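You operate a simulated robot arm through the tools that you are given. There is no shell and no other tool. Be economical: measure what you need, move in short steps, check, and stop when the job is done.

You are at the controls of a simulated two-armed robot. One attempt, no reset.

JOB
On the top of the bench marked fittings, fold the blue cloth in half.

The check looks at the end state, three seconds after you hand in, the way a careful person would. Anything else that was tipped, shoved, dropped, spilled or broken makes it a failure. Flat cloth is picked up by pressing the open fingertips on it (5 to 10 N) and closing them slowly along it; thin cloth reads only 2 to 8 mm in the jaws.

ROBOT AND FRAMES
Two 7-joint arms with two-finger parallel grippers on one trunk, on a base that drives. Base frame: it is fixed to the floor where the robot stands at the start and does not move with it; the origin is under the middle of the robot, x ahead of it, y to its left, z up; the surface under the hand at the start is at about z = 0.8. Readings come in m, degrees, newtons and seconds.
The left shoulder is at the start at [0.07, 0.163, 1.095], the right one opposite. With the tool pointing down near the work surface each hand reaches from about 0.4 to 0.88 m from the robot's upright axis, wherever it stands, measured 20 degrees to its own side. Places, roughly: top of the bench marked fittings [0.5, 0, 0.8]. Payload 3.43 kg a hand.
The tool frame of a hand sits at the grasp point between the pads (the TCP): z along the fingers, y along the line on which they close. The tips reach 0.034 m beyond it. The gripper opens to 0.128 m. The fingers are 0.024 m wide and 0.012 m thick; the gripper's body (0.048 by 0.13 m) begins 0.096 m behind the TCP.
Orientation is told as [roll, pitch, yaw] about the base's x, y, z axes, in that order, counted from this pose: with the fingers straight down and closing along the base's y, the tool's x points along the base's -x, its y along +y and its z along -z.

CONTROLS
- The arms move only by the tool apply_moves. It takes "left_commands", "right_commands" or both (then of equal length, played together; a hand with none holds still); each is a list of rows, each an object (a shift or turn left out is 0, a gripper value left out holds the last) with "hand": the closure in counts, from 0 (fully open) to 255 (shut); "slide": the shift along the tool's x, y, z in m, a list of three; "rotation": the turn, a rotation vector about the tool's x, y, z in rad, a list of three. In form: [{"hand": hand, "slide": [x, y, z], "rotation": [ax, ay, az]}, ...]. A call has 1 to 8 rows; each row is the pose to reach, as a shift and turn from the pose commanded when the call began, along the tool's axes at that moment. A row lasts 0.2 s, in which the tool goes at most 0.05 m and 8.6 degrees; a call with a longer step from one row to the next is refused whole, and so is a gripper value outside its range. A pose out of reach is approached as far as the arm can. The call stops where the force on the tool passes 40 N (or 10 N more than at its start, if that is more) or the arm is blocked; 0.2 s more then pass. Each finger travels about 0.153 m/s and halts on what it meets, pressing with about 27 N; the grip force reading is that of the motor and also rises with nothing between the fingers. The clock runs only during rows and for 0.2 s after the last one: add rows that repeat a pose to give the fingers time. The reply holds the time, the measured pose of the TCP, the force on the tool along the base axes, the opening and the grip force, in the units named above and with some noise, with the torque about the TCP (base axes, N m) and any sound that the robot's microphone picked up.
- Cameras (640 x 400 px; columns grow to the right, rows downward): "scene" is now at [0.1163, -0.013, 1.2907]; the picture's right is [-0.15, -0.99, 0.00], its down [-0.83, 0.13, -0.54] and it looks along [0.53, -0.08, -0.84] (base axes); focal length 214 px, centre (320, 200). "left" rides on the left gripper at [0.076, 0.011, -0.16] in its tool frame; the picture's right is [-0.15, 0.99, 0.00], its down [-0.88, -0.13, -0.46] and it looks along [-0.45, -0.07, 0.89] (tool axes); focal length 234 px, centre (320, 200). "right" rides on the right gripper at [0.076, -0.011, -0.16] in its tool frame; the picture's right is [0.15, 0.99, 0.00], its down [-0.88, 0.13, -0.46] and it looks along [-0.45, 0.07, 0.89] (tool axes); focal length 234 px, centre (320, 200). There is no depth. A picture from a camera that has moved, and an enlarged one, comes with that camera's place and axes in the base frame and with its lens.
- get_image(camera): a new picture of that camera. No time passes.
- slide_trunk(by): slides the trunk up (or, below 0, down) by that many m; the arms and the scene camera ride with it, the base frame stays. It gives what a move gives, with no picture.
- base_move(legs): drives the robot by 1 to 6 legs, each [ahead, left, turn to the left] in m, m and degrees, along the robot's own axes; the way and the turn of a leg run together, so that a leg with both is an arc; at most 1.5 m and 180 degrees a leg. The arms and the cameras ride along, it lands a little off, and it stops where it bumps. It gives what a move gives.
- pan_tilt(pan, tilt): turns the head with the scene camera to pan (to the left, within 86 degrees either way) and tilt (down, from -29 to 69), counted from straight ahead of the robot. It gives what a move gives.
- enlarge(camera, box): a new picture of the part [left, top, right, bottom] of that camera's present view, enlarged. No time passes.
- close_job(): hands the job in; it is judged then, once.

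Go step by step. Nothing tells you exact positions but the pictures and the camera data: compare them with the known pose of the tool, close in by small moves and look again before you grip or let go. The budget is 120 turns and 92 pictures, counting those below and the enlarged ones. Unless the task says otherwise, let go and move clear before handing in, and close with one line.

The tools are called after "Emit:" as a command line: name --argument value ..., lists and objects as JSON in quotes. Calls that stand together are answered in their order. apply_moves: Moves the arms, as the interface text tells. Its arguments: {"type":"object","properties":{"left_commands":{"type":"array","items":{"type":"object","properties":{"hand":{"type":"number"},"slide":{"type":"array","items":{"type":"number"}},"rotation":{"type":"array","items":{"type":"number"}}}}},"right_commands":{"type":"array","items":{"type":"object","properties":{"hand":{"type":"number"},"slide":{"type":"array","items":{"type":"number"}},"rotation":{"type":"array","items":{"type":"number"}}}}}},"required":[]} The other tools are called the same way: slide_trunk (by) slides the trunk up or down; base_move (legs) drives the base; pan_tilt (pan, tilt) turns the head that bears the scene camera; get_image (camera) takes a picture; enlarge (camera, box) takes an enlarged picture of a part of a camera's view; close_job () hands the job in.

At the start:

```text
time: 0.0
left_position: [0.4986, 0.2513, 0.9835]
left_orientation: [0.0, 0.0, 0.0]
left_contact_force: [0.3, 0.6, -0.6]
left_torque: [0.0, 0.04, 0.02]
left_width: 0.1281
left_grip_force: 0.1
right_position: [0.4945, -0.1631, 0.9789]
right_orientation: [-0.1, 0.0, -0.1]
right_contact_force: [-0.1, -0.3, -0.4]
right_torque: [0.0, 0.01, 0.02]
right_width: 0.1281
right_grip_force: 0.2
trunk travel left (down, up): [-0.575, 0.365]
robot x, y, heading: [-0.0038, -0.0002, 0.0]
head pan, tilt: [-8.7, 57.5]
```

scene: 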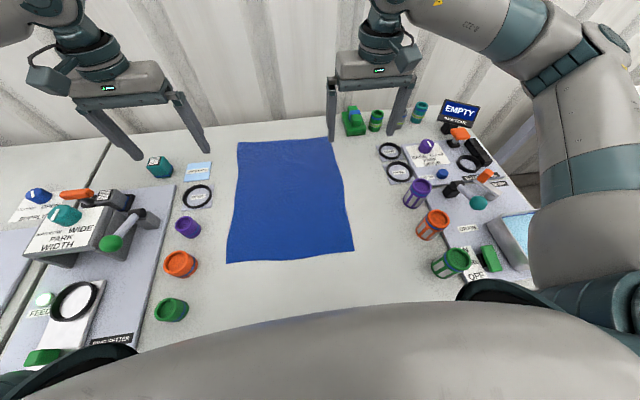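
right: 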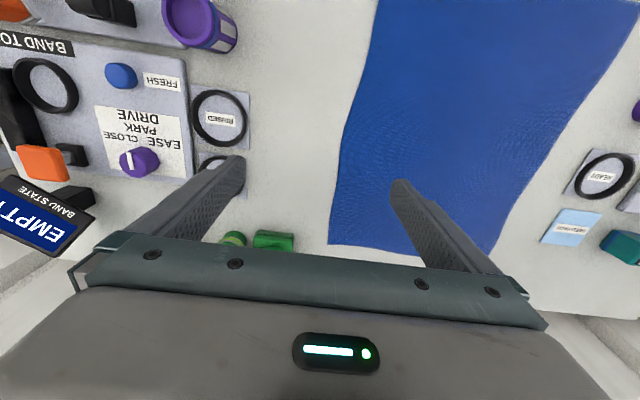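
left: 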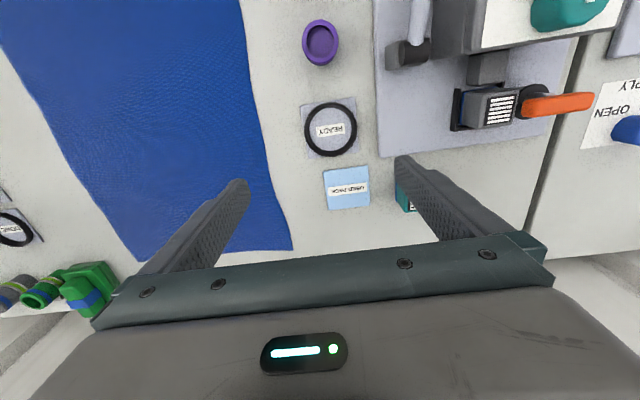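

The blue cloth lies flat at roughly x 0.28–0.68, y −0.125–0.175. I plan to pinch its far corners and carry them to the near edge. First I'll back up a little so both edges are in reach.

Emit:
base_move --legs '[[-0.15, 0, 0]]'

Emit:
pan_tilt --pan 0 --tilt 50

Emit:
get_image --camera "scene"

```text
time: 1.4
left_position: [0.3497, 0.2509, 0.9836]
left_orientation: [0.0, 0.0, 0.0]
left_contact_force: [-1.4, 0.2, 0.2]
left_torque: [0.03, -0.01, -0.04]
left_width: 0.1279
left_grip_force: 0.1
right_position: [0.3465, -0.1637, 0.9794]
right_orientation: [0.0, 0.1, -0.1]
right_contact_force: [-0.3, 0.1, 0.0]
right_torque: [0.0, -0.06, -0.01]
right_width: 0.1282
right_grip_force: 0.0
trunk travel left (down, up): [-0.575, 0.365]
robot x, y, heading: [-0.1478, 0.0007, -0.1]
head pan, tilt: [-8.7, 57.5]
```

```text
time: 2.1
left_position: [0.3518, 0.2515, 0.9837]
left_orientation: [-0.1, 0.0, 0.0]
left_contact_force: [0.6, -0.2, -0.6]
left_torque: [0.01, -0.03, -0.01]
left_width: 0.1281
left_grip_force: 0.0
right_position: [0.3475, -0.1645, 0.9792]
right_orientation: [0.0, 0.0, 0.0]
right_contact_force: [-0.1, 0.0, 0.5]
right_torque: [0.01, -0.02, 0.0]
right_width: 0.1281
right_grip_force: 0.0
trunk travel left (down, up): [-0.575, 0.365]
robot x, y, heading: [-0.1472, 0.0008, 0.1]
head pan, tilt: [0.0, 50.0]
```

```text
88 pictures are left
camera scene: at [-0.0227, -0.0026, 1.3002], right [0.0, -1.0, 0.0], down [-0.77, 0.0, -0.64], along [0.64, 0.0, -0.77], focal length 214 px, centre (320, 200)
```

scene: 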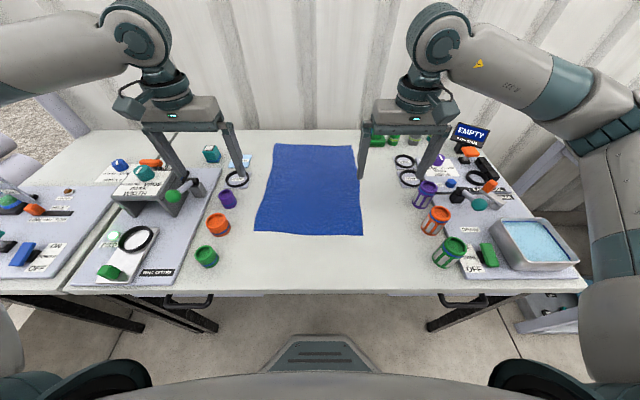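

The corners are now at about FL(0.677, 0.176), FR(0.662, −0.141), NR(0.271, −0.115) and NL(0.283, 0.176). I'll move both hands over the far corners while still high, with the fingers partly closed.

Emit:
apply_moves --left_commands '[{"hand": 155, "slide": [-0.039, -0.013, 0]}, {"slide": [-0.078, -0.026, 0]}, {"slide": [-0.117, -0.039, 0]}, {"slide": [-0.156, -0.052, 0]}, {"slide": [-0.195, -0.065, 0]}, {"slide": [-0.234, -0.078, 0]}, {"slide": [-0.273, -0.091, 0]}, {"slide": [-0.313, -0.105, 0]}]' --right_commands '[{"hand": 155, "slide": [-0.038, 0.007, 0]}, {"slide": [-0.076, 0.014, 0]}, {"slide": [-0.114, 0.021, 0]}, {"slide": [-0.152, 0.028, 0]}, {"slide": [-0.19, 0.035, 0]}, {"slide": [-0.228, 0.042, 0]}, {"slide": [-0.266, 0.049, 0]}, {"slide": [-0.305, 0.0565, 0]}]'

Emit:
get_image --camera "left"

Emit:
get_image --camera "right"

```text
time: 3.9
left_position: [0.6625, 0.1468, 0.9806]
left_orientation: [0.1, 0.0, -0.2]
left_contact_force: [-0.7, 1.2, -0.6]
left_torque: [-0.01, 0.05, -0.04]
left_width: 0.0502
left_grip_force: 0.1
right_position: [0.6558, -0.1096, 0.9804]
right_orientation: [-0.1, 0.0, 0.0]
right_contact_force: [0.0, -0.9, -0.4]
right_torque: [0.05, -0.01, -0.03]
right_width: 0.0502
right_grip_force: 0.1
trunk travel left (down, up): [-0.575, 0.365]
robot x, y, heading: [-0.1465, -0.0017, 0.1]
head pan, tilt: [0.0, 50.0]
```

```text
87 pictures are left
camera left: at [0.5864, 0.1589, 1.1414], right [0.15, 0.99, 0.0], down [0.88, -0.13, 0.45], along [0.45, -0.07, -0.89], focal length 234 px, centre (320, 200)
```

left: 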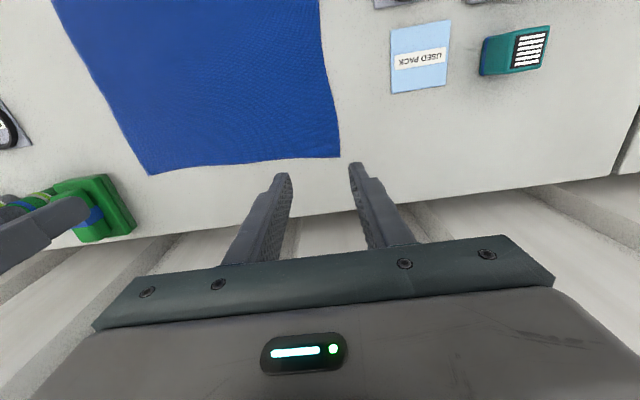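

```text
86 pictures are left
camera right: at [0.5794, -0.1198, 1.1395], right [-0.15, 0.99, 0.0], down [0.88, 0.13, 0.46], along [0.45, 0.07, -0.89], focal length 234 px, centre (320, 200)
```

right: 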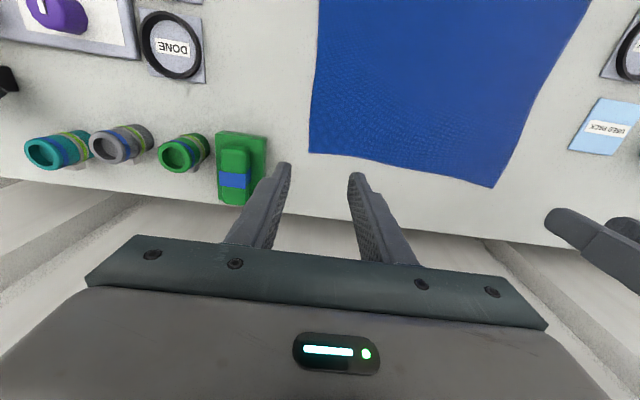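

From the wrist cameras the far corners are at about (0.69, 0.174) and (0.676, −0.122). I'll line the hands up 1 cm inside the far edge and come down to just above the cloth.

Emit:
apply_moves --left_commands '[{"slide": [-0.0155, -0.003, 0.03]}, {"slide": [-0.0155, -0.003, 0.065]}, {"slide": [-0.0155, -0.003, 0.1]}, {"slide": [-0.0155, -0.003, 0.125]}, {"slide": [-0.0155, -0.003, 0.125]}]' --right_commands '[{"slide": [-0.012, 0.0176, 0.03]}, {"slide": [-0.012, 0.0176, 0.065]}, {"slide": [-0.012, 0.0176, 0.1]}, {"slide": [-0.012, 0.0176, 0.125]}, {"slide": [-0.012, 0.0176, 0.125]}]'

Emit:
get_image --camera "left"

Emit:
get_image --camera "right"

```text
time: 5.1
left_position: [0.6773, 0.1424, 0.8575]
left_orientation: [0.0, -0.1, -0.1]
left_contact_force: [0.2, 0.0, -0.2]
left_torque: [0.01, 0.0, 0.02]
left_width: 0.0502
left_grip_force: 0.1
right_position: [0.6647, -0.0938, 0.8512]
right_orientation: [0.0, -0.1, -0.1]
right_contact_force: [0.0, -0.3, 0.1]
right_torque: [-0.01, -0.03, 0.03]
right_width: 0.0503
right_grip_force: 0.0
trunk travel left (down, up): [-0.575, 0.365]
robot x, y, heading: [-0.148, -0.0003, 0.0]
head pan, tilt: [0.0, 50.0]
```

```text
85 pictures are left
camera left: at [0.6007, 0.1534, 1.0186], right [0.15, 0.99, 0.0], down [0.88, -0.13, 0.46], along [0.45, -0.07, -0.89], focal length 234 px, centre (320, 200)
```

left: 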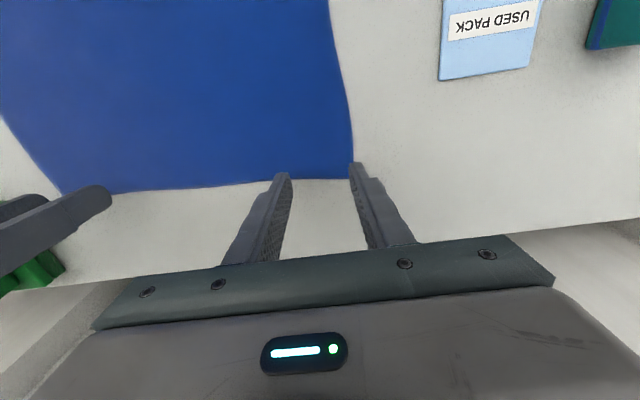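

```text
84 pictures are left
camera right: at [0.5883, -0.1043, 1.011], right [-0.14, 0.99, 0.0], down [0.88, 0.13, 0.46], along [0.45, 0.07, -0.89], focal length 234 px, centre (320, 200)
```

right: 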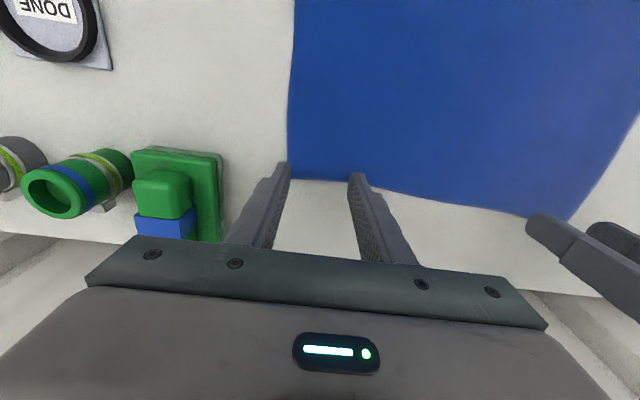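

The outer fingers hang slightly off the side edges, so I'll shift both hands inward about 13 mm and a few mm back from the far edge. Then I'll come down close to the surface.

Emit:
apply_moves --left_commands '[{"slide": [0.003, -0.012, 0.0]}, {"slide": [0.003, -0.012, 0.01]}, {"slide": [0.003, -0.012, 0.018]}, {"slide": [0.003, -0.012, 0.018]}]' --right_commands '[{"slide": [0.004, 0.015, 0.0]}, {"slide": [0.004, 0.015, 0.006]}, {"slide": [0.004, 0.015, 0.012]}, {"slide": [0.004, 0.015, 0.012]}]'

```text
time: 6.1
left_position: [0.6751, 0.1314, 0.8409]
left_orientation: [0.0, -0.1, -0.1]
left_contact_force: [0.3, -0.3, 0.1]
left_torque: [0.02, -0.02, 0.01]
left_width: 0.0502
left_grip_force: 0.0
right_position: [0.6604, -0.0769, 0.84]
right_orientation: [0.1, -0.1, -0.1]
right_contact_force: [-0.6, 0.4, -0.4]
right_torque: [-0.01, 0.05, 0.0]
right_width: 0.0503
right_grip_force: 0.0
trunk travel left (down, up): [-0.575, 0.365]
robot x, y, heading: [-0.1477, 0.0011, -0.1]
head pan, tilt: [0.0, 50.0]
```

There is no contact yet, with the tips at about z 0.806. I'll creep down.

Emit:
apply_moves --left_commands '[{"slide": [0, 0, 0.003]}, {"slide": [0, 0, 0.005]}, {"slide": [0, 0, 0.005]}]' --right_commands '[{"slide": [0, 0, 0.003]}, {"slide": [0, 0, 0.005]}, {"slide": [0, 0, 0.005]}]'

```text
time: 6.9
left_position: [0.6742, 0.1301, 0.836]
left_orientation: [0.0, 0.0, -0.1]
left_contact_force: [-0.4, 0.6, 0.9]
left_torque: [0.03, 0.01, 0.01]
left_width: 0.0502
left_grip_force: 0.1
right_position: [0.6608, -0.0771, 0.8363]
right_orientation: [0.0, 0.0, -0.2]
right_contact_force: [0.0, 0.2, 1.4]
right_torque: [0.01, 0.01, 0.0]
right_width: 0.0501
right_grip_force: 0.0
trunk travel left (down, up): [-0.575, 0.365]
robot x, y, heading: [-0.1468, -0.0045, -0.5]
head pan, tilt: [0.0, 50.0]
```

I can feel first contact. I'll press a bit more.

Emit:
apply_moves --left_commands '[{"slide": [0, 0, 0.001]}, {"slide": [0, 0, 0.002]}, {"slide": [0, 0, 0.002]}]' --right_commands '[{"slide": [0, 0, 0.001]}, {"slide": [0, 0, 0.002]}, {"slide": [0, 0, 0.002]}]'

```text
time: 7.7
left_position: [0.6759, 0.1291, 0.8353]
left_orientation: [0.0, -0.1, -0.1]
left_contact_force: [-0.3, 2.1, 9.7]
left_torque: [0.07, 0.08, -0.01]
left_width: 0.0503
left_grip_force: 0.1
right_position: [0.6596, -0.0768, 0.8359]
right_orientation: [-0.1, -0.1, -0.2]
right_contact_force: [0.8, 0.5, 2.5]
right_torque: [-0.03, -0.03, -0.01]
right_width: 0.0504
right_grip_force: 0.0
trunk travel left (down, up): [-0.575, 0.365]
robot x, y, heading: [-0.1437, 0.0002, -0.1]
head pan, tilt: [0.0, 50.0]
```

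Left reads 9.7 N and right 2.5 N. I'll add 1.2 mm on the right and close slowly.

Emit:
apply_moves --left_commands '[{"hand": 155}, {"hand": 165}, {"hand": 175}, {"hand": 185}, {"hand": 195}, {"hand": 205}, {"hand": 215}, {"hand": 225}]' --right_commands '[{"hand": 155, "slide": [0, 0, 0.0013]}, {"hand": 165, "slide": [0, 0, 0.0013]}, {"hand": 175, "slide": [0, 0, 0.0013]}, {"hand": 185, "slide": [0, 0, 0.0013]}, {"hand": 195, "slide": [0, 0, 0.0013]}, {"hand": 205, "slide": [0, 0, 0.0013]}, {"hand": 215, "slide": [0, 0, 0.0013]}, {"hand": 225, "slide": [0, 0, 0.0013]}]'

Emit:
get_image --camera "left"

Emit:
get_image --camera "right"

```text
time: 9.5
left_position: [0.6743, 0.13, 0.835]
left_orientation: [0.0, -0.1, -0.1]
left_contact_force: [0.0, -2.3, 6.7]
left_torque: [-0.08, 0.03, 0.04]
left_width: 0.0162
left_grip_force: 0.5
right_position: [0.659, -0.0759, 0.8357]
right_orientation: [0.0, -0.1, -0.1]
right_contact_force: [0.2, 2.1, 14.0]
right_torque: [0.05, 0.04, 0.01]
right_width: 0.0149
right_grip_force: 0.0
trunk travel left (down, up): [-0.575, 0.365]
robot x, y, heading: [-0.1498, 0.0014, -0.1]
head pan, tilt: [0.0, 50.0]
```

```text
83 pictures are left
camera left: at [0.5983, 0.142, 0.9962], right [0.15, 0.99, 0.0], down [0.88, -0.13, 0.46], along [0.45, -0.07, -0.89], focal length 234 px, centre (320, 200)
```

left: 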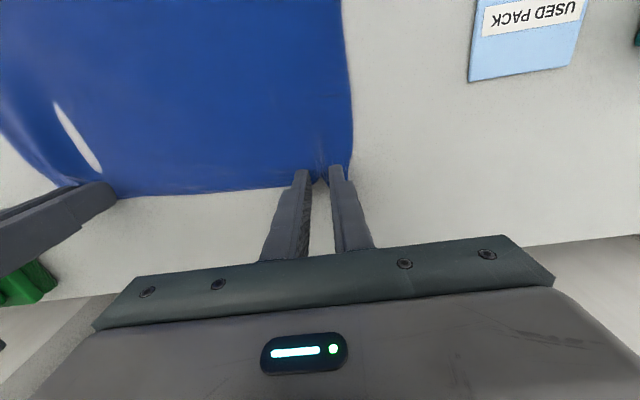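

```text
82 pictures are left
camera right: at [0.5822, -0.0865, 0.9948], right [-0.14, 0.99, 0.0], down [0.88, 0.13, 0.46], along [0.45, 0.07, -0.89], focal length 234 px, centre (320, 200)
```

right: 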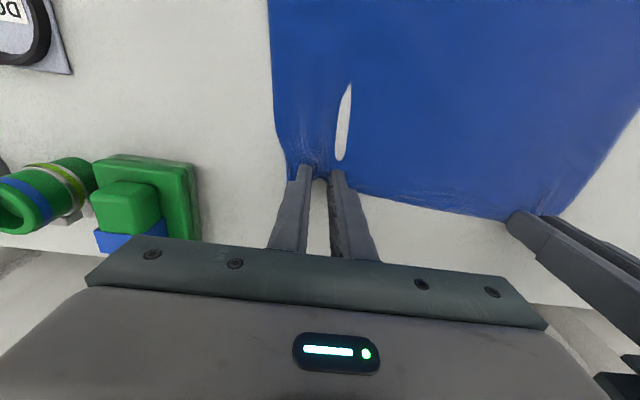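

The cloth is bunching between the tips on both hands. I'll close fully.

Emit:
apply_moves --left_commands '[{"hand": 231}, {"hand": 237}, {"hand": 243}, {"hand": 249}, {"hand": 255}, {"hand": 255}, {"hand": 255}]' --right_commands '[{"hand": 231}, {"hand": 237}, {"hand": 243}, {"hand": 249}, {"hand": 255}, {"hand": 255}, {"hand": 255}]'

Emit:
apply_moves --left_commands '[{"slide": [0, 0, -0.01]}, {"slide": [0, 0, -0.02]}, {"slide": [0.01, 0, -0.04]}, {"slide": [0.02, 0, -0.06]}]' --right_commands '[{"slide": [0, 0, -0.01]}, {"slide": [0, 0, -0.02]}, {"slide": [0.01, 0, -0.04]}, {"slide": [0.02, 0, -0.06]}]'

Emit:
get_image --camera "scene"

Emit:
get_image --camera "left"

Emit:
get_image --camera "right"

```text
time: 11.1
left_position: [0.6739, 0.1313, 0.8365]
left_orientation: [0.0, -0.1, -0.1]
left_contact_force: [-0.1, -6.5, 4.6]
left_torque: [-0.19, 0.05, 0.04]
left_width: 0.0021
left_grip_force: 27.2
right_position: [0.6574, -0.076, 0.8353]
right_orientation: [0.0, -0.2, -0.2]
right_contact_force: [0.6, 5.4, 17.2]
right_torque: [0.15, 0.14, -0.04]
right_width: 0.0
right_grip_force: 27.0
trunk travel left (down, up): [-0.575, 0.365]
robot x, y, heading: [-0.1462, -0.0027, -0.1]
head pan, tilt: [0.0, 50.0]
```

```text
time: 12.1
left_position: [0.6553, 0.1295, 0.8913]
left_orientation: [0.0, -0.1, 0.0]
left_contact_force: [0.2, 0.1, 0.9]
left_torque: [0.03, -0.02, 0.02]
left_width: 0.0017
left_grip_force: 26.8
right_position: [0.6402, -0.0766, 0.8951]
right_orientation: [0.1, -0.2, 0.0]
right_contact_force: [-0.3, 0.1, 1.1]
right_torque: [0.01, -0.04, -0.01]
right_width: 0.0001
right_grip_force: 26.9
trunk travel left (down, up): [-0.575, 0.365]
robot x, y, heading: [-0.1474, 0.0006, -0.1]
head pan, tilt: [0.0, 50.0]
```

```text
81 pictures are left
camera scene: at [-0.0239, -0.0029, 1.3004], right [0.0, -1.0, 0.0], down [-0.77, 0.0, -0.64], along [0.64, 0.0, -0.77], focal length 214 px, centre (320, 200)
```

scene: 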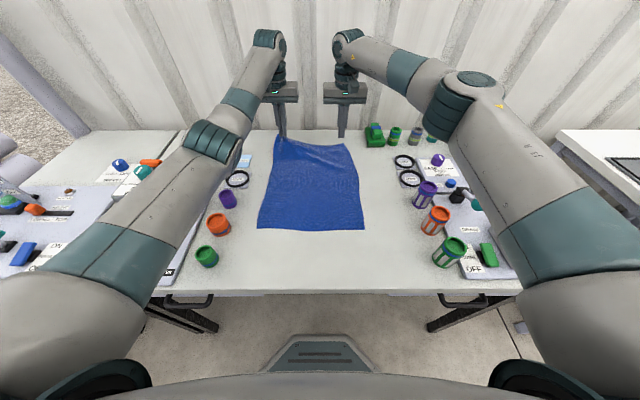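

```text
80 pictures are left
camera left: at [0.5792, 0.1415, 1.0524], right [0.15, 0.99, 0.0], down [0.88, -0.13, 0.46], along [0.45, -0.07, -0.89], focal length 234 px, centre (320, 200)
```

left: 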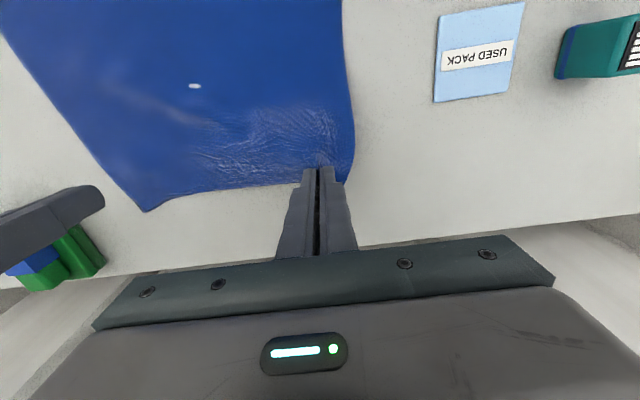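

```text
79 pictures are left
camera right: at [0.5637, -0.0872, 1.0538], right [-0.14, 0.99, 0.0], down [0.88, 0.13, 0.46], along [0.45, 0.07, -0.89], focal length 234 px, centre (320, 200)
```

right: 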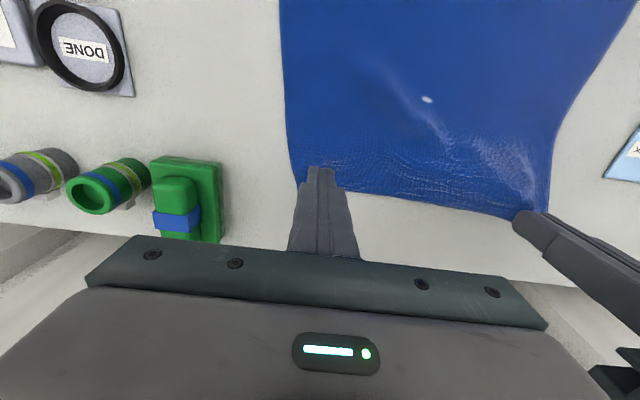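

The left hand holds the cloth (1.7 mm), but the right hand slipped off. I'll lower the left hand to relax the cloth, then open the right and try again slightly further in.

Emit:
apply_moves --left_commands '[{"slide": [0, 0, 0.015]}, {"slide": [-0.01, 0, 0.03]}, {"slide": [-0.018, 0, 0.045]}, {"slide": [-0.018, 0, 0.05]}]' --right_commands '[{"hand": 155}, {"hand": 155, "slide": [-0.005, 0.008, 0]}, {"slide": [-0.012, 0.0125, 0]}, {"slide": [-0.012, 0.0125, 0]}]'

Emit:
get_image --camera "right"

```text
time: 13.1
left_position: [0.674, 0.1287, 0.8423]
left_orientation: [0.2, 0.0, -0.1]
left_contact_force: [-0.1, 0.7, 0.2]
left_torque: [0.01, -0.01, 0.01]
left_width: 0.0018
left_grip_force: 27.1
right_position: [0.6527, -0.0625, 0.8923]
right_orientation: [0.0, 0.0, 0.0]
right_contact_force: [-0.4, -0.1, -0.1]
right_torque: [-0.02, -0.02, -0.01]
right_width: 0.0501
right_grip_force: 0.1
trunk travel left (down, up): [-0.575, 0.365]
robot x, y, heading: [-0.1452, 0.0036, -0.1]
head pan, tilt: [0.0, 50.0]
```

```text
78 pictures are left
camera right: at [0.5767, -0.074, 1.0523], right [-0.14, 0.99, 0.0], down [0.88, 0.13, 0.46], along [0.45, 0.07, -0.89], focal length 234 px, centre (320, 200)
```

right: 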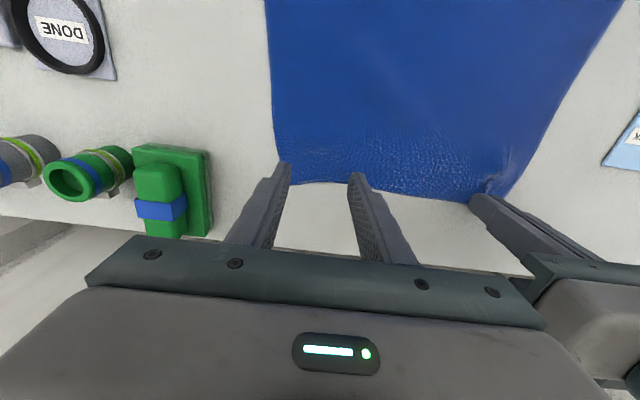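

The right corner is at about (0.679, −0.104). I'll move the right hand to x 0.66, come down and feel for contact.

Emit:
apply_moves --right_commands '[{"slide": [-0.007, 0.002, 0.02]}, {"slide": [-0.007, 0.002, 0.04]}, {"slide": [-0.007, 0.002, 0.052]}, {"slide": [-0.007, 0.002, 0.055]}, {"slide": [-0.007, 0.002, 0.057]}, {"slide": [-0.007, 0.002, 0.057]}]'

```text
time: 14.5
left_position: [0.6737, 0.1305, 0.8437]
left_orientation: [0.0, -0.1, -0.1]
left_contact_force: [0.1, -0.1, 0.3]
left_torque: [-0.01, 0.03, -0.02]
left_width: 0.0021
left_grip_force: 27.0
right_position: [0.6584, -0.0607, 0.8359]
right_orientation: [0.0, 0.0, -0.1]
right_contact_force: [-0.7, -0.6, 0.2]
right_torque: [-0.02, 0.0, 0.0]
right_width: 0.0503
right_grip_force: 0.0
trunk travel left (down, up): [-0.575, 0.365]
robot x, y, heading: [-0.1465, 0.0012, -0.1]
head pan, tilt: [0.0, 50.0]
```

Emit:
apply_moves --right_commands '[{"slide": [0, 0, 0.0015]}, {"slide": [0, 0, 0.003]}, {"slide": [0, 0, 0.003]}]'

```text
time: 15.3
left_position: [0.6735, 0.1296, 0.8428]
left_orientation: [0.0, 0.0, 0.0]
left_contact_force: [0.0, -0.4, -0.4]
left_torque: [0.03, -0.01, 0.01]
left_width: 0.0019
left_grip_force: 26.5
right_position: [0.6597, -0.062, 0.8361]
right_orientation: [-0.1, -0.2, -0.1]
right_contact_force: [2.6, -1.3, 13.6]
right_torque: [-0.17, -0.06, -0.01]
right_width: 0.0502
right_grip_force: 0.3
trunk travel left (down, up): [-0.575, 0.365]
robot x, y, heading: [-0.1482, -0.0008, -0.2]
head pan, tilt: [0.0, 50.0]
```

13.6 N is too much, so I'll ease off 1 mm and close slowly.

Emit:
apply_moves --right_commands '[{"hand": 155, "slide": [0, 0, -0.001]}, {"hand": 165, "slide": [0, 0, -0.001]}, {"hand": 175, "slide": [0, 0, -0.001]}, {"hand": 185, "slide": [0, 0, -0.001]}, {"hand": 195, "slide": [0, 0, -0.001]}, {"hand": 205, "slide": [0, 0, -0.001]}, {"hand": 215, "slide": [0, 0, -0.001]}, {"hand": 223, "slide": [0, 0, -0.001]}]'

Emit:
apply_moves --right_commands '[{"hand": 229}, {"hand": 235}, {"hand": 241}, {"hand": 247}, {"hand": 255}, {"hand": 255}, {"hand": 255}]'

Emit:
get_image --camera "right"

```text
time: 17.1
left_position: [0.6731, 0.1301, 0.8444]
left_orientation: [0.0, -0.1, -0.2]
left_contact_force: [0.5, -0.5, -1.2]
left_torque: [0.01, -0.01, 0.01]
left_width: 0.0018
left_grip_force: 26.6
right_position: [0.6594, -0.0613, 0.8349]
right_orientation: [0.0, -0.1, -0.1]
right_contact_force: [-1.6, 1.0, 14.3]
right_torque: [-0.05, -0.02, -0.02]
right_width: 0.0147
right_grip_force: 0.2
trunk travel left (down, up): [-0.575, 0.365]
robot x, y, heading: [-0.1464, -0.0012, -0.2]
head pan, tilt: [0.0, 50.0]
```

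```text
time: 18.7
left_position: [0.6729, 0.1293, 0.8436]
left_orientation: [0.0, -0.2, 0.0]
left_contact_force: [0.2, -4.8, 0.4]
left_torque: [-0.16, -0.03, 0.0]
left_width: 0.0021
left_grip_force: 26.3
right_position: [0.6596, -0.0614, 0.8354]
right_orientation: [0.0, -0.1, -0.2]
right_contact_force: [0.1, 3.7, 15.8]
right_torque: [0.16, -0.08, 0.09]
right_width: 0.0027
right_grip_force: 26.7
trunk travel left (down, up): [-0.575, 0.365]
robot x, y, heading: [-0.1458, 0.0003, -0.1]
head pan, tilt: [0.0, 50.0]
```

```text
77 pictures are left
camera right: at [0.5827, -0.0718, 0.9949], right [-0.14, 0.99, 0.0], down [0.88, 0.13, 0.46], along [0.45, 0.07, -0.89], focal length 234 px, centre (320, 200)
```

right: 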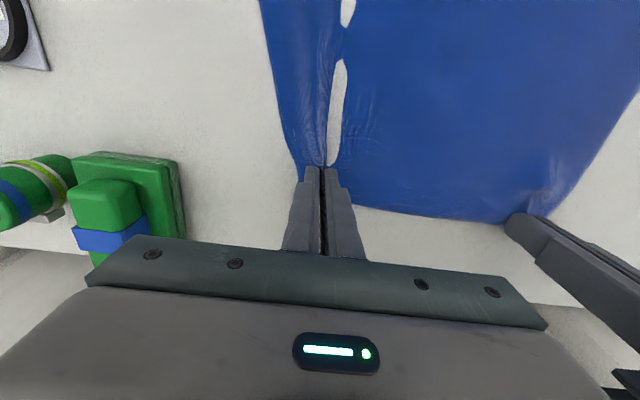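

Both hands now hold the cloth. I'll lift both together and look.

Emit:
apply_moves --left_commands '[{"slide": [0, 0, -0.01]}, {"slide": [0.005, 0, -0.03]}, {"slide": [0.015, 0, -0.05]}, {"slide": [0.03, 0, -0.07]}]' --right_commands '[{"slide": [0, 0, -0.015]}, {"slide": [0.005, 0, -0.035]}, {"slide": [0.015, 0, -0.06]}, {"slide": [0.03, 0, -0.08]}]'

Emit:
get_image --camera "right"

Emit:
enlarge --camera "scene" --box '[220, 80, 420, 260]'

```text
time: 19.7
left_position: [0.6431, 0.1317, 0.9153]
left_orientation: [0.0, 0.0, -0.2]
left_contact_force: [-0.8, -8.1, 0.5]
left_torque: [-0.29, -0.04, 0.05]
left_width: 0.0018
left_grip_force: 27.2
right_position: [0.6274, -0.0618, 0.9167]
right_orientation: [0.0, -0.1, -0.1]
right_contact_force: [-0.5, 7.7, 0.0]
right_torque: [0.21, 0.0, 0.19]
right_width: 0.0027
right_grip_force: 26.7
trunk travel left (down, up): [-0.575, 0.365]
robot x, y, heading: [-0.1482, 0.0032, -0.1]
head pan, tilt: [0.0, 50.0]
```

```text
76 pictures are left
camera right: at [0.5518, -0.072, 1.0756], right [-0.14, 0.99, 0.0], down [0.88, 0.13, 0.46], along [0.45, 0.07, -0.89], focal length 234 px, centre (320, 200)
```

right: 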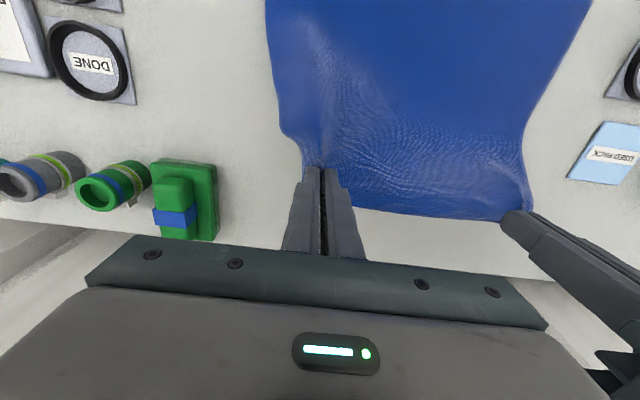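

```text
2.22 times, centred on (320, 170) of scene
camera zoom: at [-0.0244, -0.0016, 1.3004], right [0.0, -1.0, 0.0], down [-0.77, 0.0, -0.64], along [0.64, 0.0, -0.77], focal length 477 px, centre (320, 267)
```

zoom: 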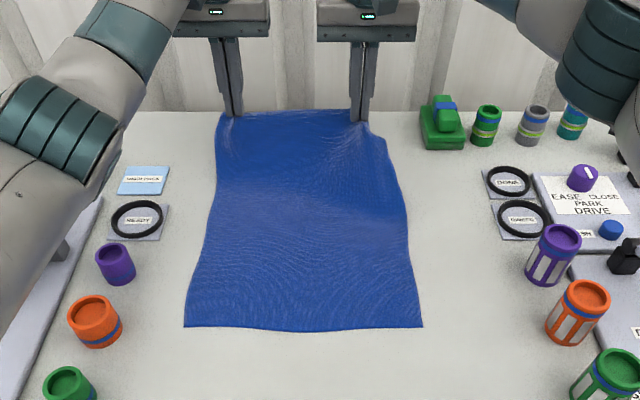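

The top edge is taut between the hands and well held. I'll carry it over in an arc about the fold line at x≈0.48, first half now.

Emit:
apply_moves --left_commands '[{"slide": [0.009, -0.003, -0.025]}, {"slide": [0.026, -0.006, -0.046]}, {"slide": [0.047, -0.006, -0.064]}, {"slide": [0.069, -0.006, -0.079]}, {"slide": [0.094, -0.006, -0.09]}, {"slide": [0.12, -0.006, -0.098]}, {"slide": [0.147, -0.006, -0.102]}, {"slide": [0.174, -0.006, -0.101]}]' --right_commands '[{"slide": [0.009, -0.001, -0.025]}, {"slide": [0.026, -0.002, -0.046]}, {"slide": [0.047, -0.002, -0.064]}, {"slide": [0.069, -0.002, -0.079]}, {"slide": [0.094, -0.002, -0.09]}, {"slide": [0.12, -0.002, -0.098]}, {"slide": [0.147, -0.002, -0.102]}, {"slide": [0.174, -0.002, -0.101]}]'

Emit:
get_image --camera "scene"

```text
time: 21.5
left_position: [0.4696, 0.1264, 1.0155]
left_orientation: [-0.1, 0.0, 0.0]
left_contact_force: [0.5, -0.9, 0.3]
left_torque: [-0.03, -0.03, 0.0]
left_width: 0.002
left_grip_force: 27.5
right_position: [0.4538, -0.0613, 1.0159]
right_orientation: [0.0, -0.1, -0.2]
right_contact_force: [0.2, 0.8, -0.5]
right_torque: [0.01, 0.01, -0.02]
right_width: 0.0029
right_grip_force: 27.3
trunk travel left (down, up): [-0.575, 0.365]
robot x, y, heading: [-0.1454, -0.0011, -0.1]
head pan, tilt: [0.0, 50.0]
```

```text
74 pictures are left
camera scene: at [-0.0236, -0.0024, 1.3004], right [0.0, -1.0, 0.0], down [-0.77, 0.0, -0.64], along [0.64, 0.0, -0.77], focal length 214 px, centre (320, 200)
```

scene: 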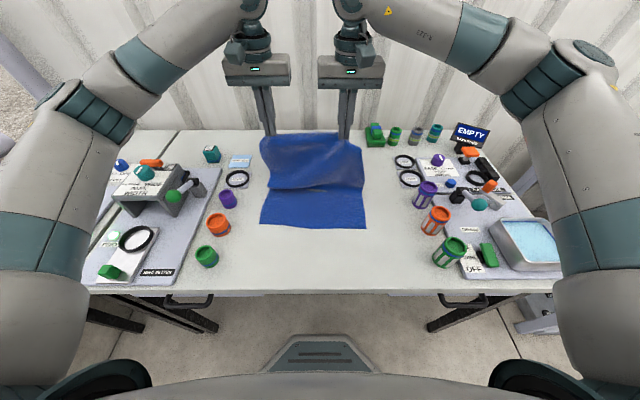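

The fold is forming well. The near edge now sits at x≈0.305 on the left and 0.289 on the right. I'll do the second half of the arc.

Emit:
apply_moves --left_commands '[{"slide": [0.027, 0, 0.0035]}, {"slide": [0.053, -0.002, 0.0115]}, {"slide": [0.077, -0.004, 0.0235]}, {"slide": [0.099, -0.004, 0.0395]}, {"slide": [0.119, -0.004, 0.0575]}, {"slide": [0.136, -0.004, 0.0795]}, {"slide": [0.149, -0.004, 0.1025]}, {"slide": [0.159, -0.004, 0.1275]}]' --right_commands '[{"slide": [0.027, 0, 0.0035]}, {"slide": [0.053, -0.003, 0.0115]}, {"slide": [0.077, -0.006, 0.0235]}, {"slide": [0.099, -0.006, 0.0395]}, {"slide": [0.119, -0.006, 0.0575]}, {"slide": [0.136, -0.006, 0.0795]}, {"slide": [0.149, -0.006, 0.1025]}, {"slide": [0.159, -0.006, 0.1275]}]'

Emit:
enlarge --camera "scene" --box '[220, 100, 420, 280]'

Emit:
get_image --camera "left"

Emit:
get_image --camera "right"

```text
time: 23.3
left_position: [0.3101, 0.1249, 0.8859]
left_orientation: [-0.1, 0.0, -0.1]
left_contact_force: [0.3, -6.8, 0.8]
left_torque: [-0.26, -0.03, 0.03]
left_width: 0.002
left_grip_force: 27.0
right_position: [0.2988, -0.067, 0.8887]
right_orientation: [0.1, 0.0, -0.1]
right_contact_force: [0.4, 6.5, 0.2]
right_torque: [0.17, 0.04, 0.14]
right_width: 0.0028
right_grip_force: 27.4
trunk travel left (down, up): [-0.575, 0.365]
robot x, y, heading: [-0.147, 0.0016, -0.1]
head pan, tilt: [0.0, 50.0]
```

```text
2.22 times, centred on (320, 190) of scene
camera zoom: at [-0.0224, -0.0025, 1.3003], right [0.0, -1.0, 0.0], down [-0.77, 0.0, -0.64], along [0.64, 0.0, -0.77], focal length 477 px, centre (320, 222)
```

zoom: 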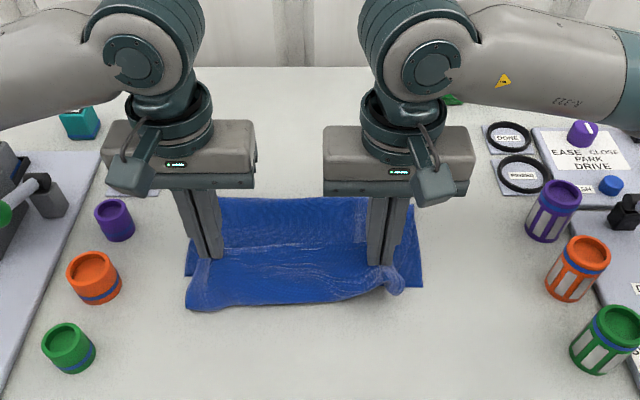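

```text
72 pictures are left
camera left: at [0.2346, 0.1363, 1.0467], right [0.15, 0.99, 0.0], down [0.88, -0.13, 0.46], along [0.45, -0.07, -0.89], focal length 234 px, centre (320, 200)
```

left: 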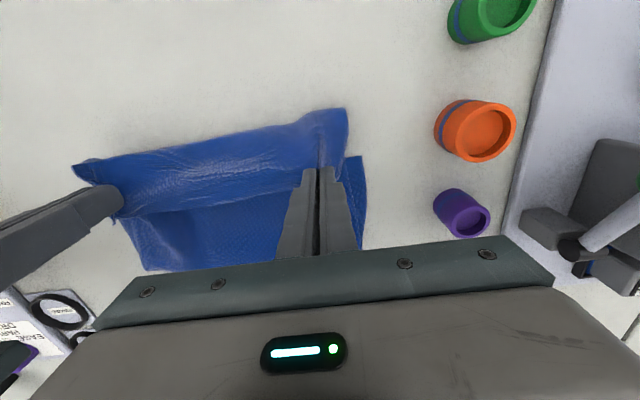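

```text
71 pictures are left
camera right: at [0.2215, -0.0789, 1.0479], right [-0.14, 0.99, 0.0], down [0.88, 0.13, 0.46], along [0.45, 0.07, -0.89], focal length 234 px, centre (320, 200)
```

right: 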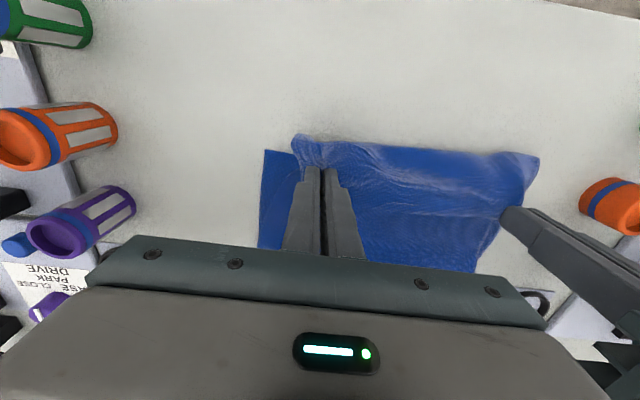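

The upper layer sagged and bulged past the near edge, which pulled the fold line to x≈0.44. It should be about 0.49. I'll retrace the arc to unroll the cloth, then come down on a steeper 45° line so the fold stays at mid-cloth.

Emit:
apply_moves --left_commands '[{"slide": [-0.03, 0, -0.037]}, {"slide": [-0.06, 0, -0.072]}, {"slide": [-0.09, 0, -0.102]}, {"slide": [-0.13, 0, -0.127]}, {"slide": [-0.17, 0, -0.137]}, {"slide": [-0.21, 0, -0.132]}, {"slide": [-0.24, 0, -0.117]}, {"slide": [-0.27, 0, -0.097]}]' --right_commands '[{"slide": [-0.03, 0, -0.037]}, {"slide": [-0.06, 0, -0.072]}, {"slide": [-0.09, 0, -0.102]}, {"slide": [-0.13, 0, -0.127]}, {"slide": [-0.17, 0, -0.137]}, {"slide": [-0.21, 0, -0.132]}, {"slide": [-0.24, 0, -0.117]}, {"slide": [-0.27, 0, -0.097]}]'

Emit:
enlarge --camera "scene" --box '[220, 100, 420, 280]'

```text
time: 25.1
left_position: [0.5837, 0.1203, 0.982]
left_orientation: [0.0, 0.2, -0.2]
left_contact_force: [1.1, -3.1, 0.1]
left_torque: [-0.13, 0.01, 0.01]
left_width: 0.0018
left_grip_force: 27.4
right_position: [0.5706, -0.0676, 0.9838]
right_orientation: [0.0, 0.1, 0.0]
right_contact_force: [-0.7, 3.2, 0.0]
right_torque: [0.12, 0.08, 0.04]
right_width: 0.0028
right_grip_force: 26.7
trunk travel left (down, up): [-0.575, 0.365]
robot x, y, heading: [-0.148, 0.0008, -0.2]
head pan, tilt: [0.0, 50.0]
```

```text
2.22 times, centred on (320, 190) of scene
camera zoom: at [-0.0204, -0.0024, 1.3], right [0.0, -1.0, 0.0], down [-0.77, 0.0, -0.64], along [0.64, 0.0, -0.77], focal length 477 px, centre (320, 222)
```

zoom: 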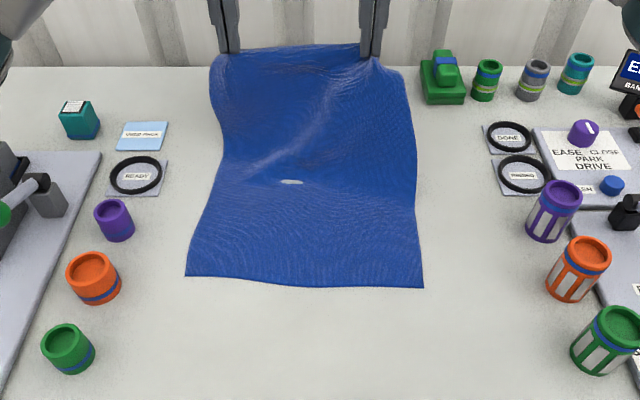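

The cloth has unrolled cleanly. I'll go up to vertical and then down along the 45° line.

Emit:
apply_moves --left_commands '[{"slide": [0.029, 0, -0.022]}, {"slide": [0.059, 0, -0.042]}, {"slide": [0.089, 0, -0.04]}, {"slide": [0.114, 0, -0.015]}, {"slide": [0.139, 0, 0.01]}, {"slide": [0.164, 0, 0.035]}, {"slide": [0.189, 0, 0.06]}, {"slide": [0.214, 0, 0.085]}]' --right_commands '[{"slide": [0.029, 0, -0.022]}, {"slide": [0.059, 0, -0.042]}, {"slide": [0.089, 0, -0.04]}, {"slide": [0.114, 0, -0.015]}, {"slide": [0.139, 0, 0.01]}, {"slide": [0.164, 0, 0.035]}, {"slide": [0.189, 0, 0.06]}, {"slide": [0.214, 0, 0.085]}]'

Emit:
enlarge --camera "scene" --box '[220, 100, 420, 280]'

Emit:
get_image --camera "left"

```text
time: 26.9
left_position: [0.3669, 0.1239, 0.8971]
left_orientation: [0.1, 0.0, 0.0]
left_contact_force: [0.7, -2.5, -1.1]
left_torque: [-0.09, -0.01, 0.01]
left_width: 0.0022
left_grip_force: 26.3
right_position: [0.352, -0.0659, 0.9001]
right_orientation: [0.0, -0.1, -0.2]
right_contact_force: [-0.2, 2.7, 0.8]
right_torque: [0.02, 0.0, 0.04]
right_width: 0.0025
right_grip_force: 27.1
trunk travel left (down, up): [-0.575, 0.365]
robot x, y, heading: [-0.1469, -0.0019, -0.1]
head pan, tilt: [0.0, 50.0]
```

```text
2.22 times, centred on (320, 190) of scene
camera zoom: at [-0.0228, -0.0021, 1.3004], right [0.0, -1.0, 0.0], down [-0.77, 0.0, -0.64], along [0.64, 0.0, -0.77], focal length 477 px, centre (320, 222)
```

zoom: 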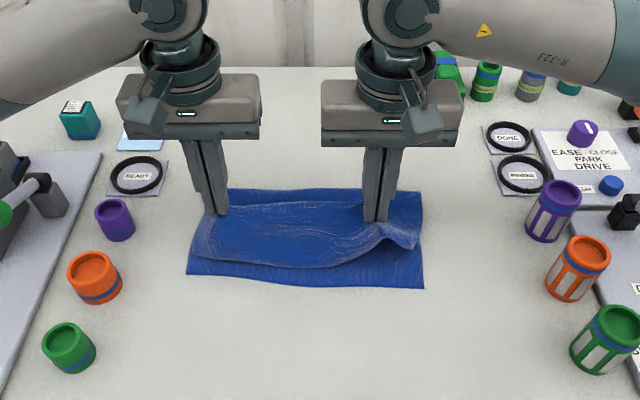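

```text
68 pictures are left
camera left: at [0.2912, 0.1353, 1.0577], right [0.15, 0.99, 0.0], down [0.88, -0.13, 0.46], along [0.45, -0.07, -0.89], focal length 234 px, centre (320, 200)
```

left: 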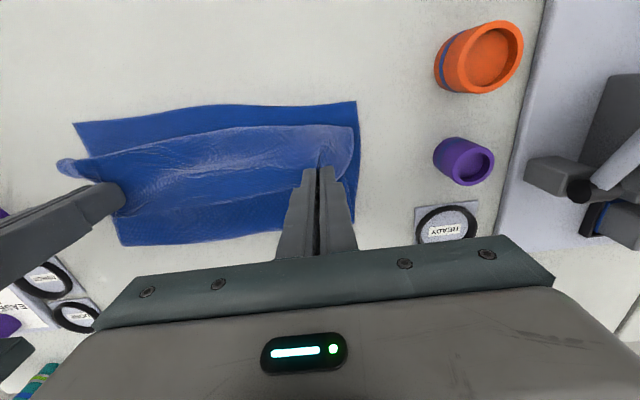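

The fold is still slipping to about 0.455, because the cloth leaves the vertical fingers towards the robot and forms a bulge. I'll go back and tilt both hands 45° so the fingers point forward and down. Then the cloth will hang straight below the tips.

Emit:
apply_moves --left_commands '[{"slide": [-0.033, 0, -0.037]}, {"slide": [-0.059, 0, -0.072], "rotation": [0, -0.13, 0]}, {"slide": [-0.085, 0, -0.101], "rotation": [0, -0.26, 0]}, {"slide": [-0.121, 0, -0.12], "rotation": [0, -0.39, 0]}, {"slide": [-0.157, 0, -0.118], "rotation": [0, -0.52, 0]}, {"slide": [-0.183, 0, -0.101], "rotation": [0, -0.65, 0]}, {"slide": [-0.199, 0, -0.082], "rotation": [0, -0.78, 0]}]' --right_commands '[{"slide": [-0.033, 0, -0.037]}, {"slide": [-0.059, 0, -0.072], "rotation": [0, -0.13, 0]}, {"slide": [-0.085, 0, -0.101], "rotation": [0, -0.26, 0]}, {"slide": [-0.121, 0, -0.12], "rotation": [0, -0.39, 0]}, {"slide": [-0.157, 0, -0.118], "rotation": [0, -0.52, 0]}, {"slide": [-0.183, 0, -0.101], "rotation": [0, -0.65, 0]}, {"slide": [-0.199, 0, -0.082], "rotation": [0, -0.78, 0]}]'

Emit:
get_image --camera "scene"

```text
time: 28.5
left_position: [0.567, 0.1203, 0.981]
left_orientation: [0.0, -44.8, -0.1]
left_contact_force: [1.2, -1.6, 0.6]
left_torque: [-0.02, 0.02, -0.02]
left_width: 0.0021
left_grip_force: 26.9
right_position: [0.5542, -0.0666, 0.9806]
right_orientation: [0.0, -44.7, -0.1]
right_contact_force: [0.2, 1.2, -0.7]
right_torque: [0.02, 0.05, 0.05]
right_width: 0.0026
right_grip_force: 26.8
trunk travel left (down, up): [-0.575, 0.365]
robot x, y, heading: [-0.1497, 0.0016, -0.2]
head pan, tilt: [0.0, 50.0]
```

```text
67 pictures are left
camera scene: at [-0.0218, -0.0025, 1.3003], right [0.0, -1.0, 0.0], down [-0.77, 0.0, -0.64], along [0.64, 0.0, -0.77], focal length 214 px, centre (320, 200)
```

scene: 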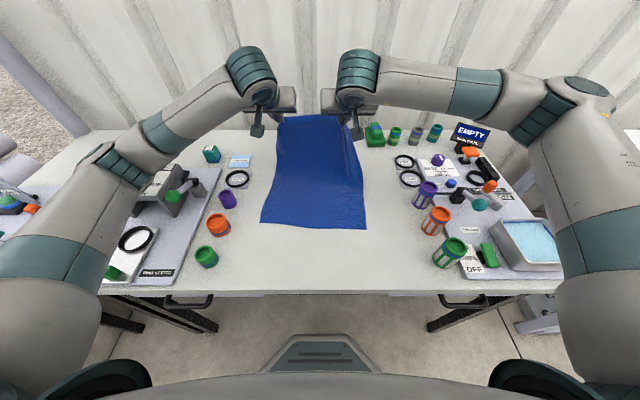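

The cloth now hangs straight from the tips. I'll go up to vertical and descend along the 45° line with the hands tilted.

Emit:
apply_moves --left_commands '[{"slide": [0.0058, 0, -0.0382]}, {"slide": [0.0165, 0, -0.07]}, {"slide": [0.0413, 0, -0.0876]}, {"slide": [0.0768, 0, -0.0875]}, {"slide": [0.1121, 0, -0.0873]}, {"slide": [0.1475, 0, -0.0872]}, {"slide": [0.1828, 0, -0.0871]}]' --right_commands '[{"slide": [0.0058, 0, -0.0382]}, {"slide": [0.0165, 0, -0.07]}, {"slide": [0.0413, 0, -0.0876]}, {"slide": [0.0768, 0, -0.0875]}, {"slide": [0.1121, 0, -0.0873]}, {"slide": [0.1475, 0, -0.0872]}, {"slide": [0.1828, 0, -0.0871]}]'

Emit:
enlarge --camera "scene" --box '[220, 100, 420, 280]'

Emit:
get_image --camera "left"

```text
time: 30.1
left_position: [0.3761, 0.1187, 0.9145]
left_orientation: [0.1, -44.6, -0.1]
left_contact_force: [0.0, -0.1, 0.0]
left_torque: [-0.02, 0.01, 0.03]
left_width: 0.0018
left_grip_force: 27.2
right_position: [0.3546, -0.0645, 0.9139]
right_orientation: [0.0, -44.6, -0.3]
right_contact_force: [0.0, 0.0, -0.5]
right_torque: [0.04, 0.03, 0.03]
right_width: 0.0025
right_grip_force: 26.8
trunk travel left (down, up): [-0.575, 0.365]
robot x, y, heading: [-0.1494, 0.0042, -0.3]
head pan, tilt: [0.0, 50.0]
```

```text
2.22 times, centred on (320, 190) of scene
camera zoom: at [-0.0226, -0.0026, 1.3003], right [0.0, -1.0, 0.0], down [-0.77, 0.0, -0.64], along [0.64, 0.0, -0.77], focal length 477 px, centre (320, 222)
```

zoom: 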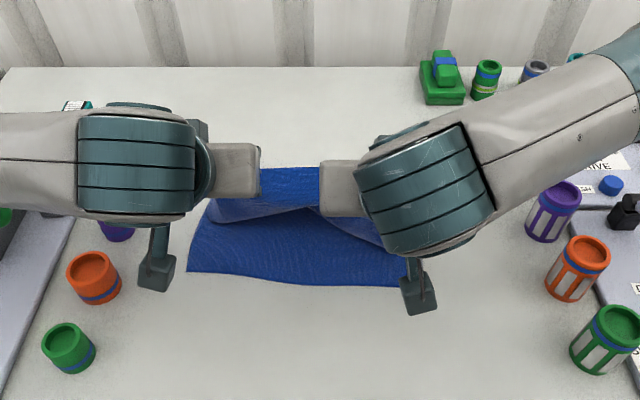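

```text
65 pictures are left
camera left: at [0.211, 0.1309, 0.9768], right [0.1, 0.99, 0.1], down [0.31, -0.13, 0.94], along [0.95, -0.07, -0.32], focal length 234 px, centre (320, 200)
```

left: 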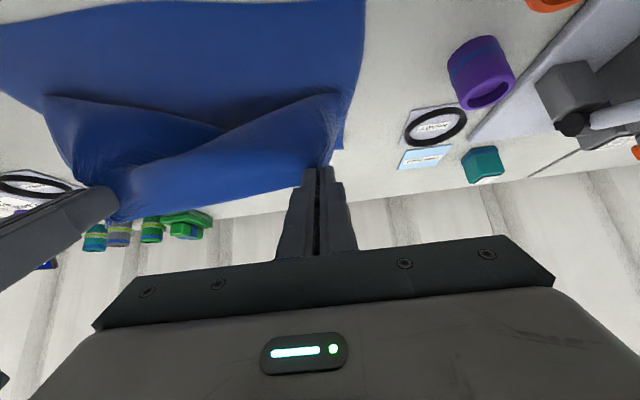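

The fold is now at x≈0.49–0.50, which is right. I'll continue down along the line to just above the near edge.

Emit:
apply_moves --left_commands '[{"slide": [0.028, 0, -0.001]}, {"slide": [0.056, 0, -0.0015]}, {"slide": [0.084, 0, -0.002]}, {"slide": [0.1125, 0, -0.003]}, {"slide": [0.1125, 0, -0.003]}]' --right_commands '[{"slide": [0.027, 0, 0.0006]}, {"slide": [0.054, 0, 0.0012]}, {"slide": [0.081, 0, 0.0018]}, {"slide": [0.1068, 0, 0.0025]}, {"slide": [0.1068, 0, 0.0025]}]'

Emit:
enlarge --camera "scene" --box '[220, 100, 420, 280]'

Emit:
get_image --camera "left"

Emit:
get_image --camera "right"

```text
time: 31.1
left_position: [0.3482, 0.0936, 0.8358]
left_orientation: [-0.7, -46.0, 0.8]
left_contact_force: [-2.7, 0.5, 13.3]
left_torque: [0.08, -0.05, 0.04]
left_width: 0.0023
left_grip_force: 27.3
left hand out of reach, approached as far as the arm can: row 1, 2, 3, 4
right_position: [0.3153, -0.0455, 0.8385]
right_orientation: [0.3, -45.3, -0.6]
right_contact_force: [-3.0, -0.1, 13.1]
right_torque: [0.02, -0.15, 0.01]
right_width: 0.0027
right_grip_force: 27.4
right hand out of reach, approached as far as the arm can: row 1, 2, 3, 4
trunk travel left (down, up): [-0.575, 0.365]
robot x, y, heading: [-0.1475, 0.0013, -0.0]
head pan, tilt: [0.0, 50.0]
stopped in row 4 (left hand): the force on the tool passed its limit at 52 N (the readings are from after the stop); the commanded pose is now the measured one
```

```text
2.22 times, centred on (320, 190) of scene
camera zoom: at [-0.0245, -0.0028, 1.3008], right [0.0, -1.0, 0.0], down [-0.77, 0.0, -0.64], along [0.64, 0.0, -0.77], focal length 477 px, centre (320, 222)
```

zoom: 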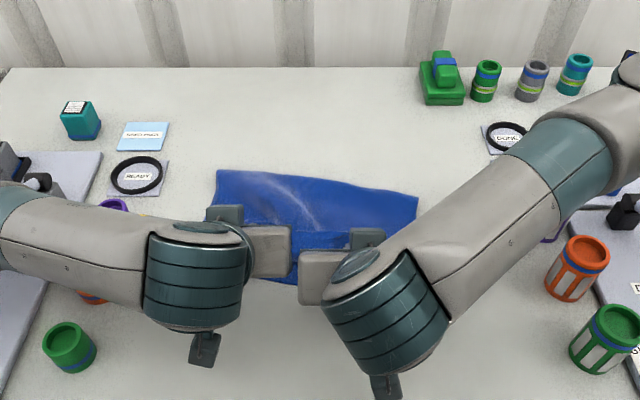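

```text
63 pictures are left
camera left: at [0.1822, 0.1038, 0.893], right [0.1, 0.99, 0.1], down [0.28, -0.12, 0.95], along [0.95, -0.06, -0.29], focal length 234 px, centre (320, 200)
```

left: 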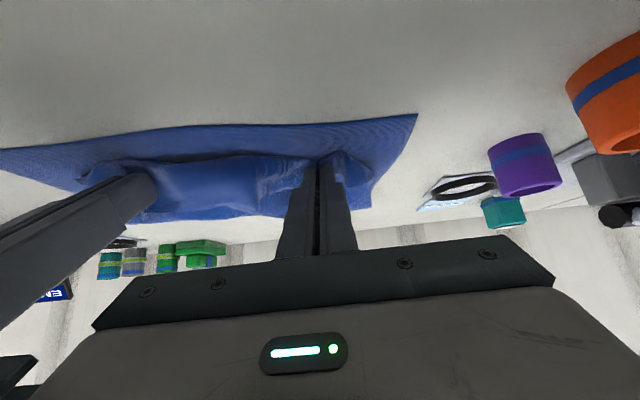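

```text
62 pictures are left
camera right: at [0.1478, -0.0557, 0.8962], right [-0.1, 0.99, -0.1], down [0.3, 0.12, 0.95], along [0.95, 0.06, -0.3], focal length 234 px, centre (320, 200)
```

right: 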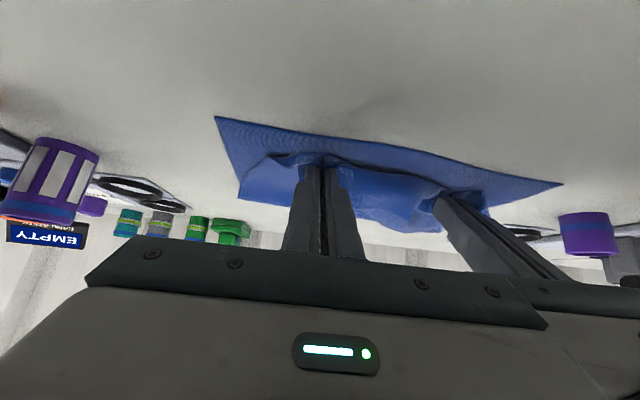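

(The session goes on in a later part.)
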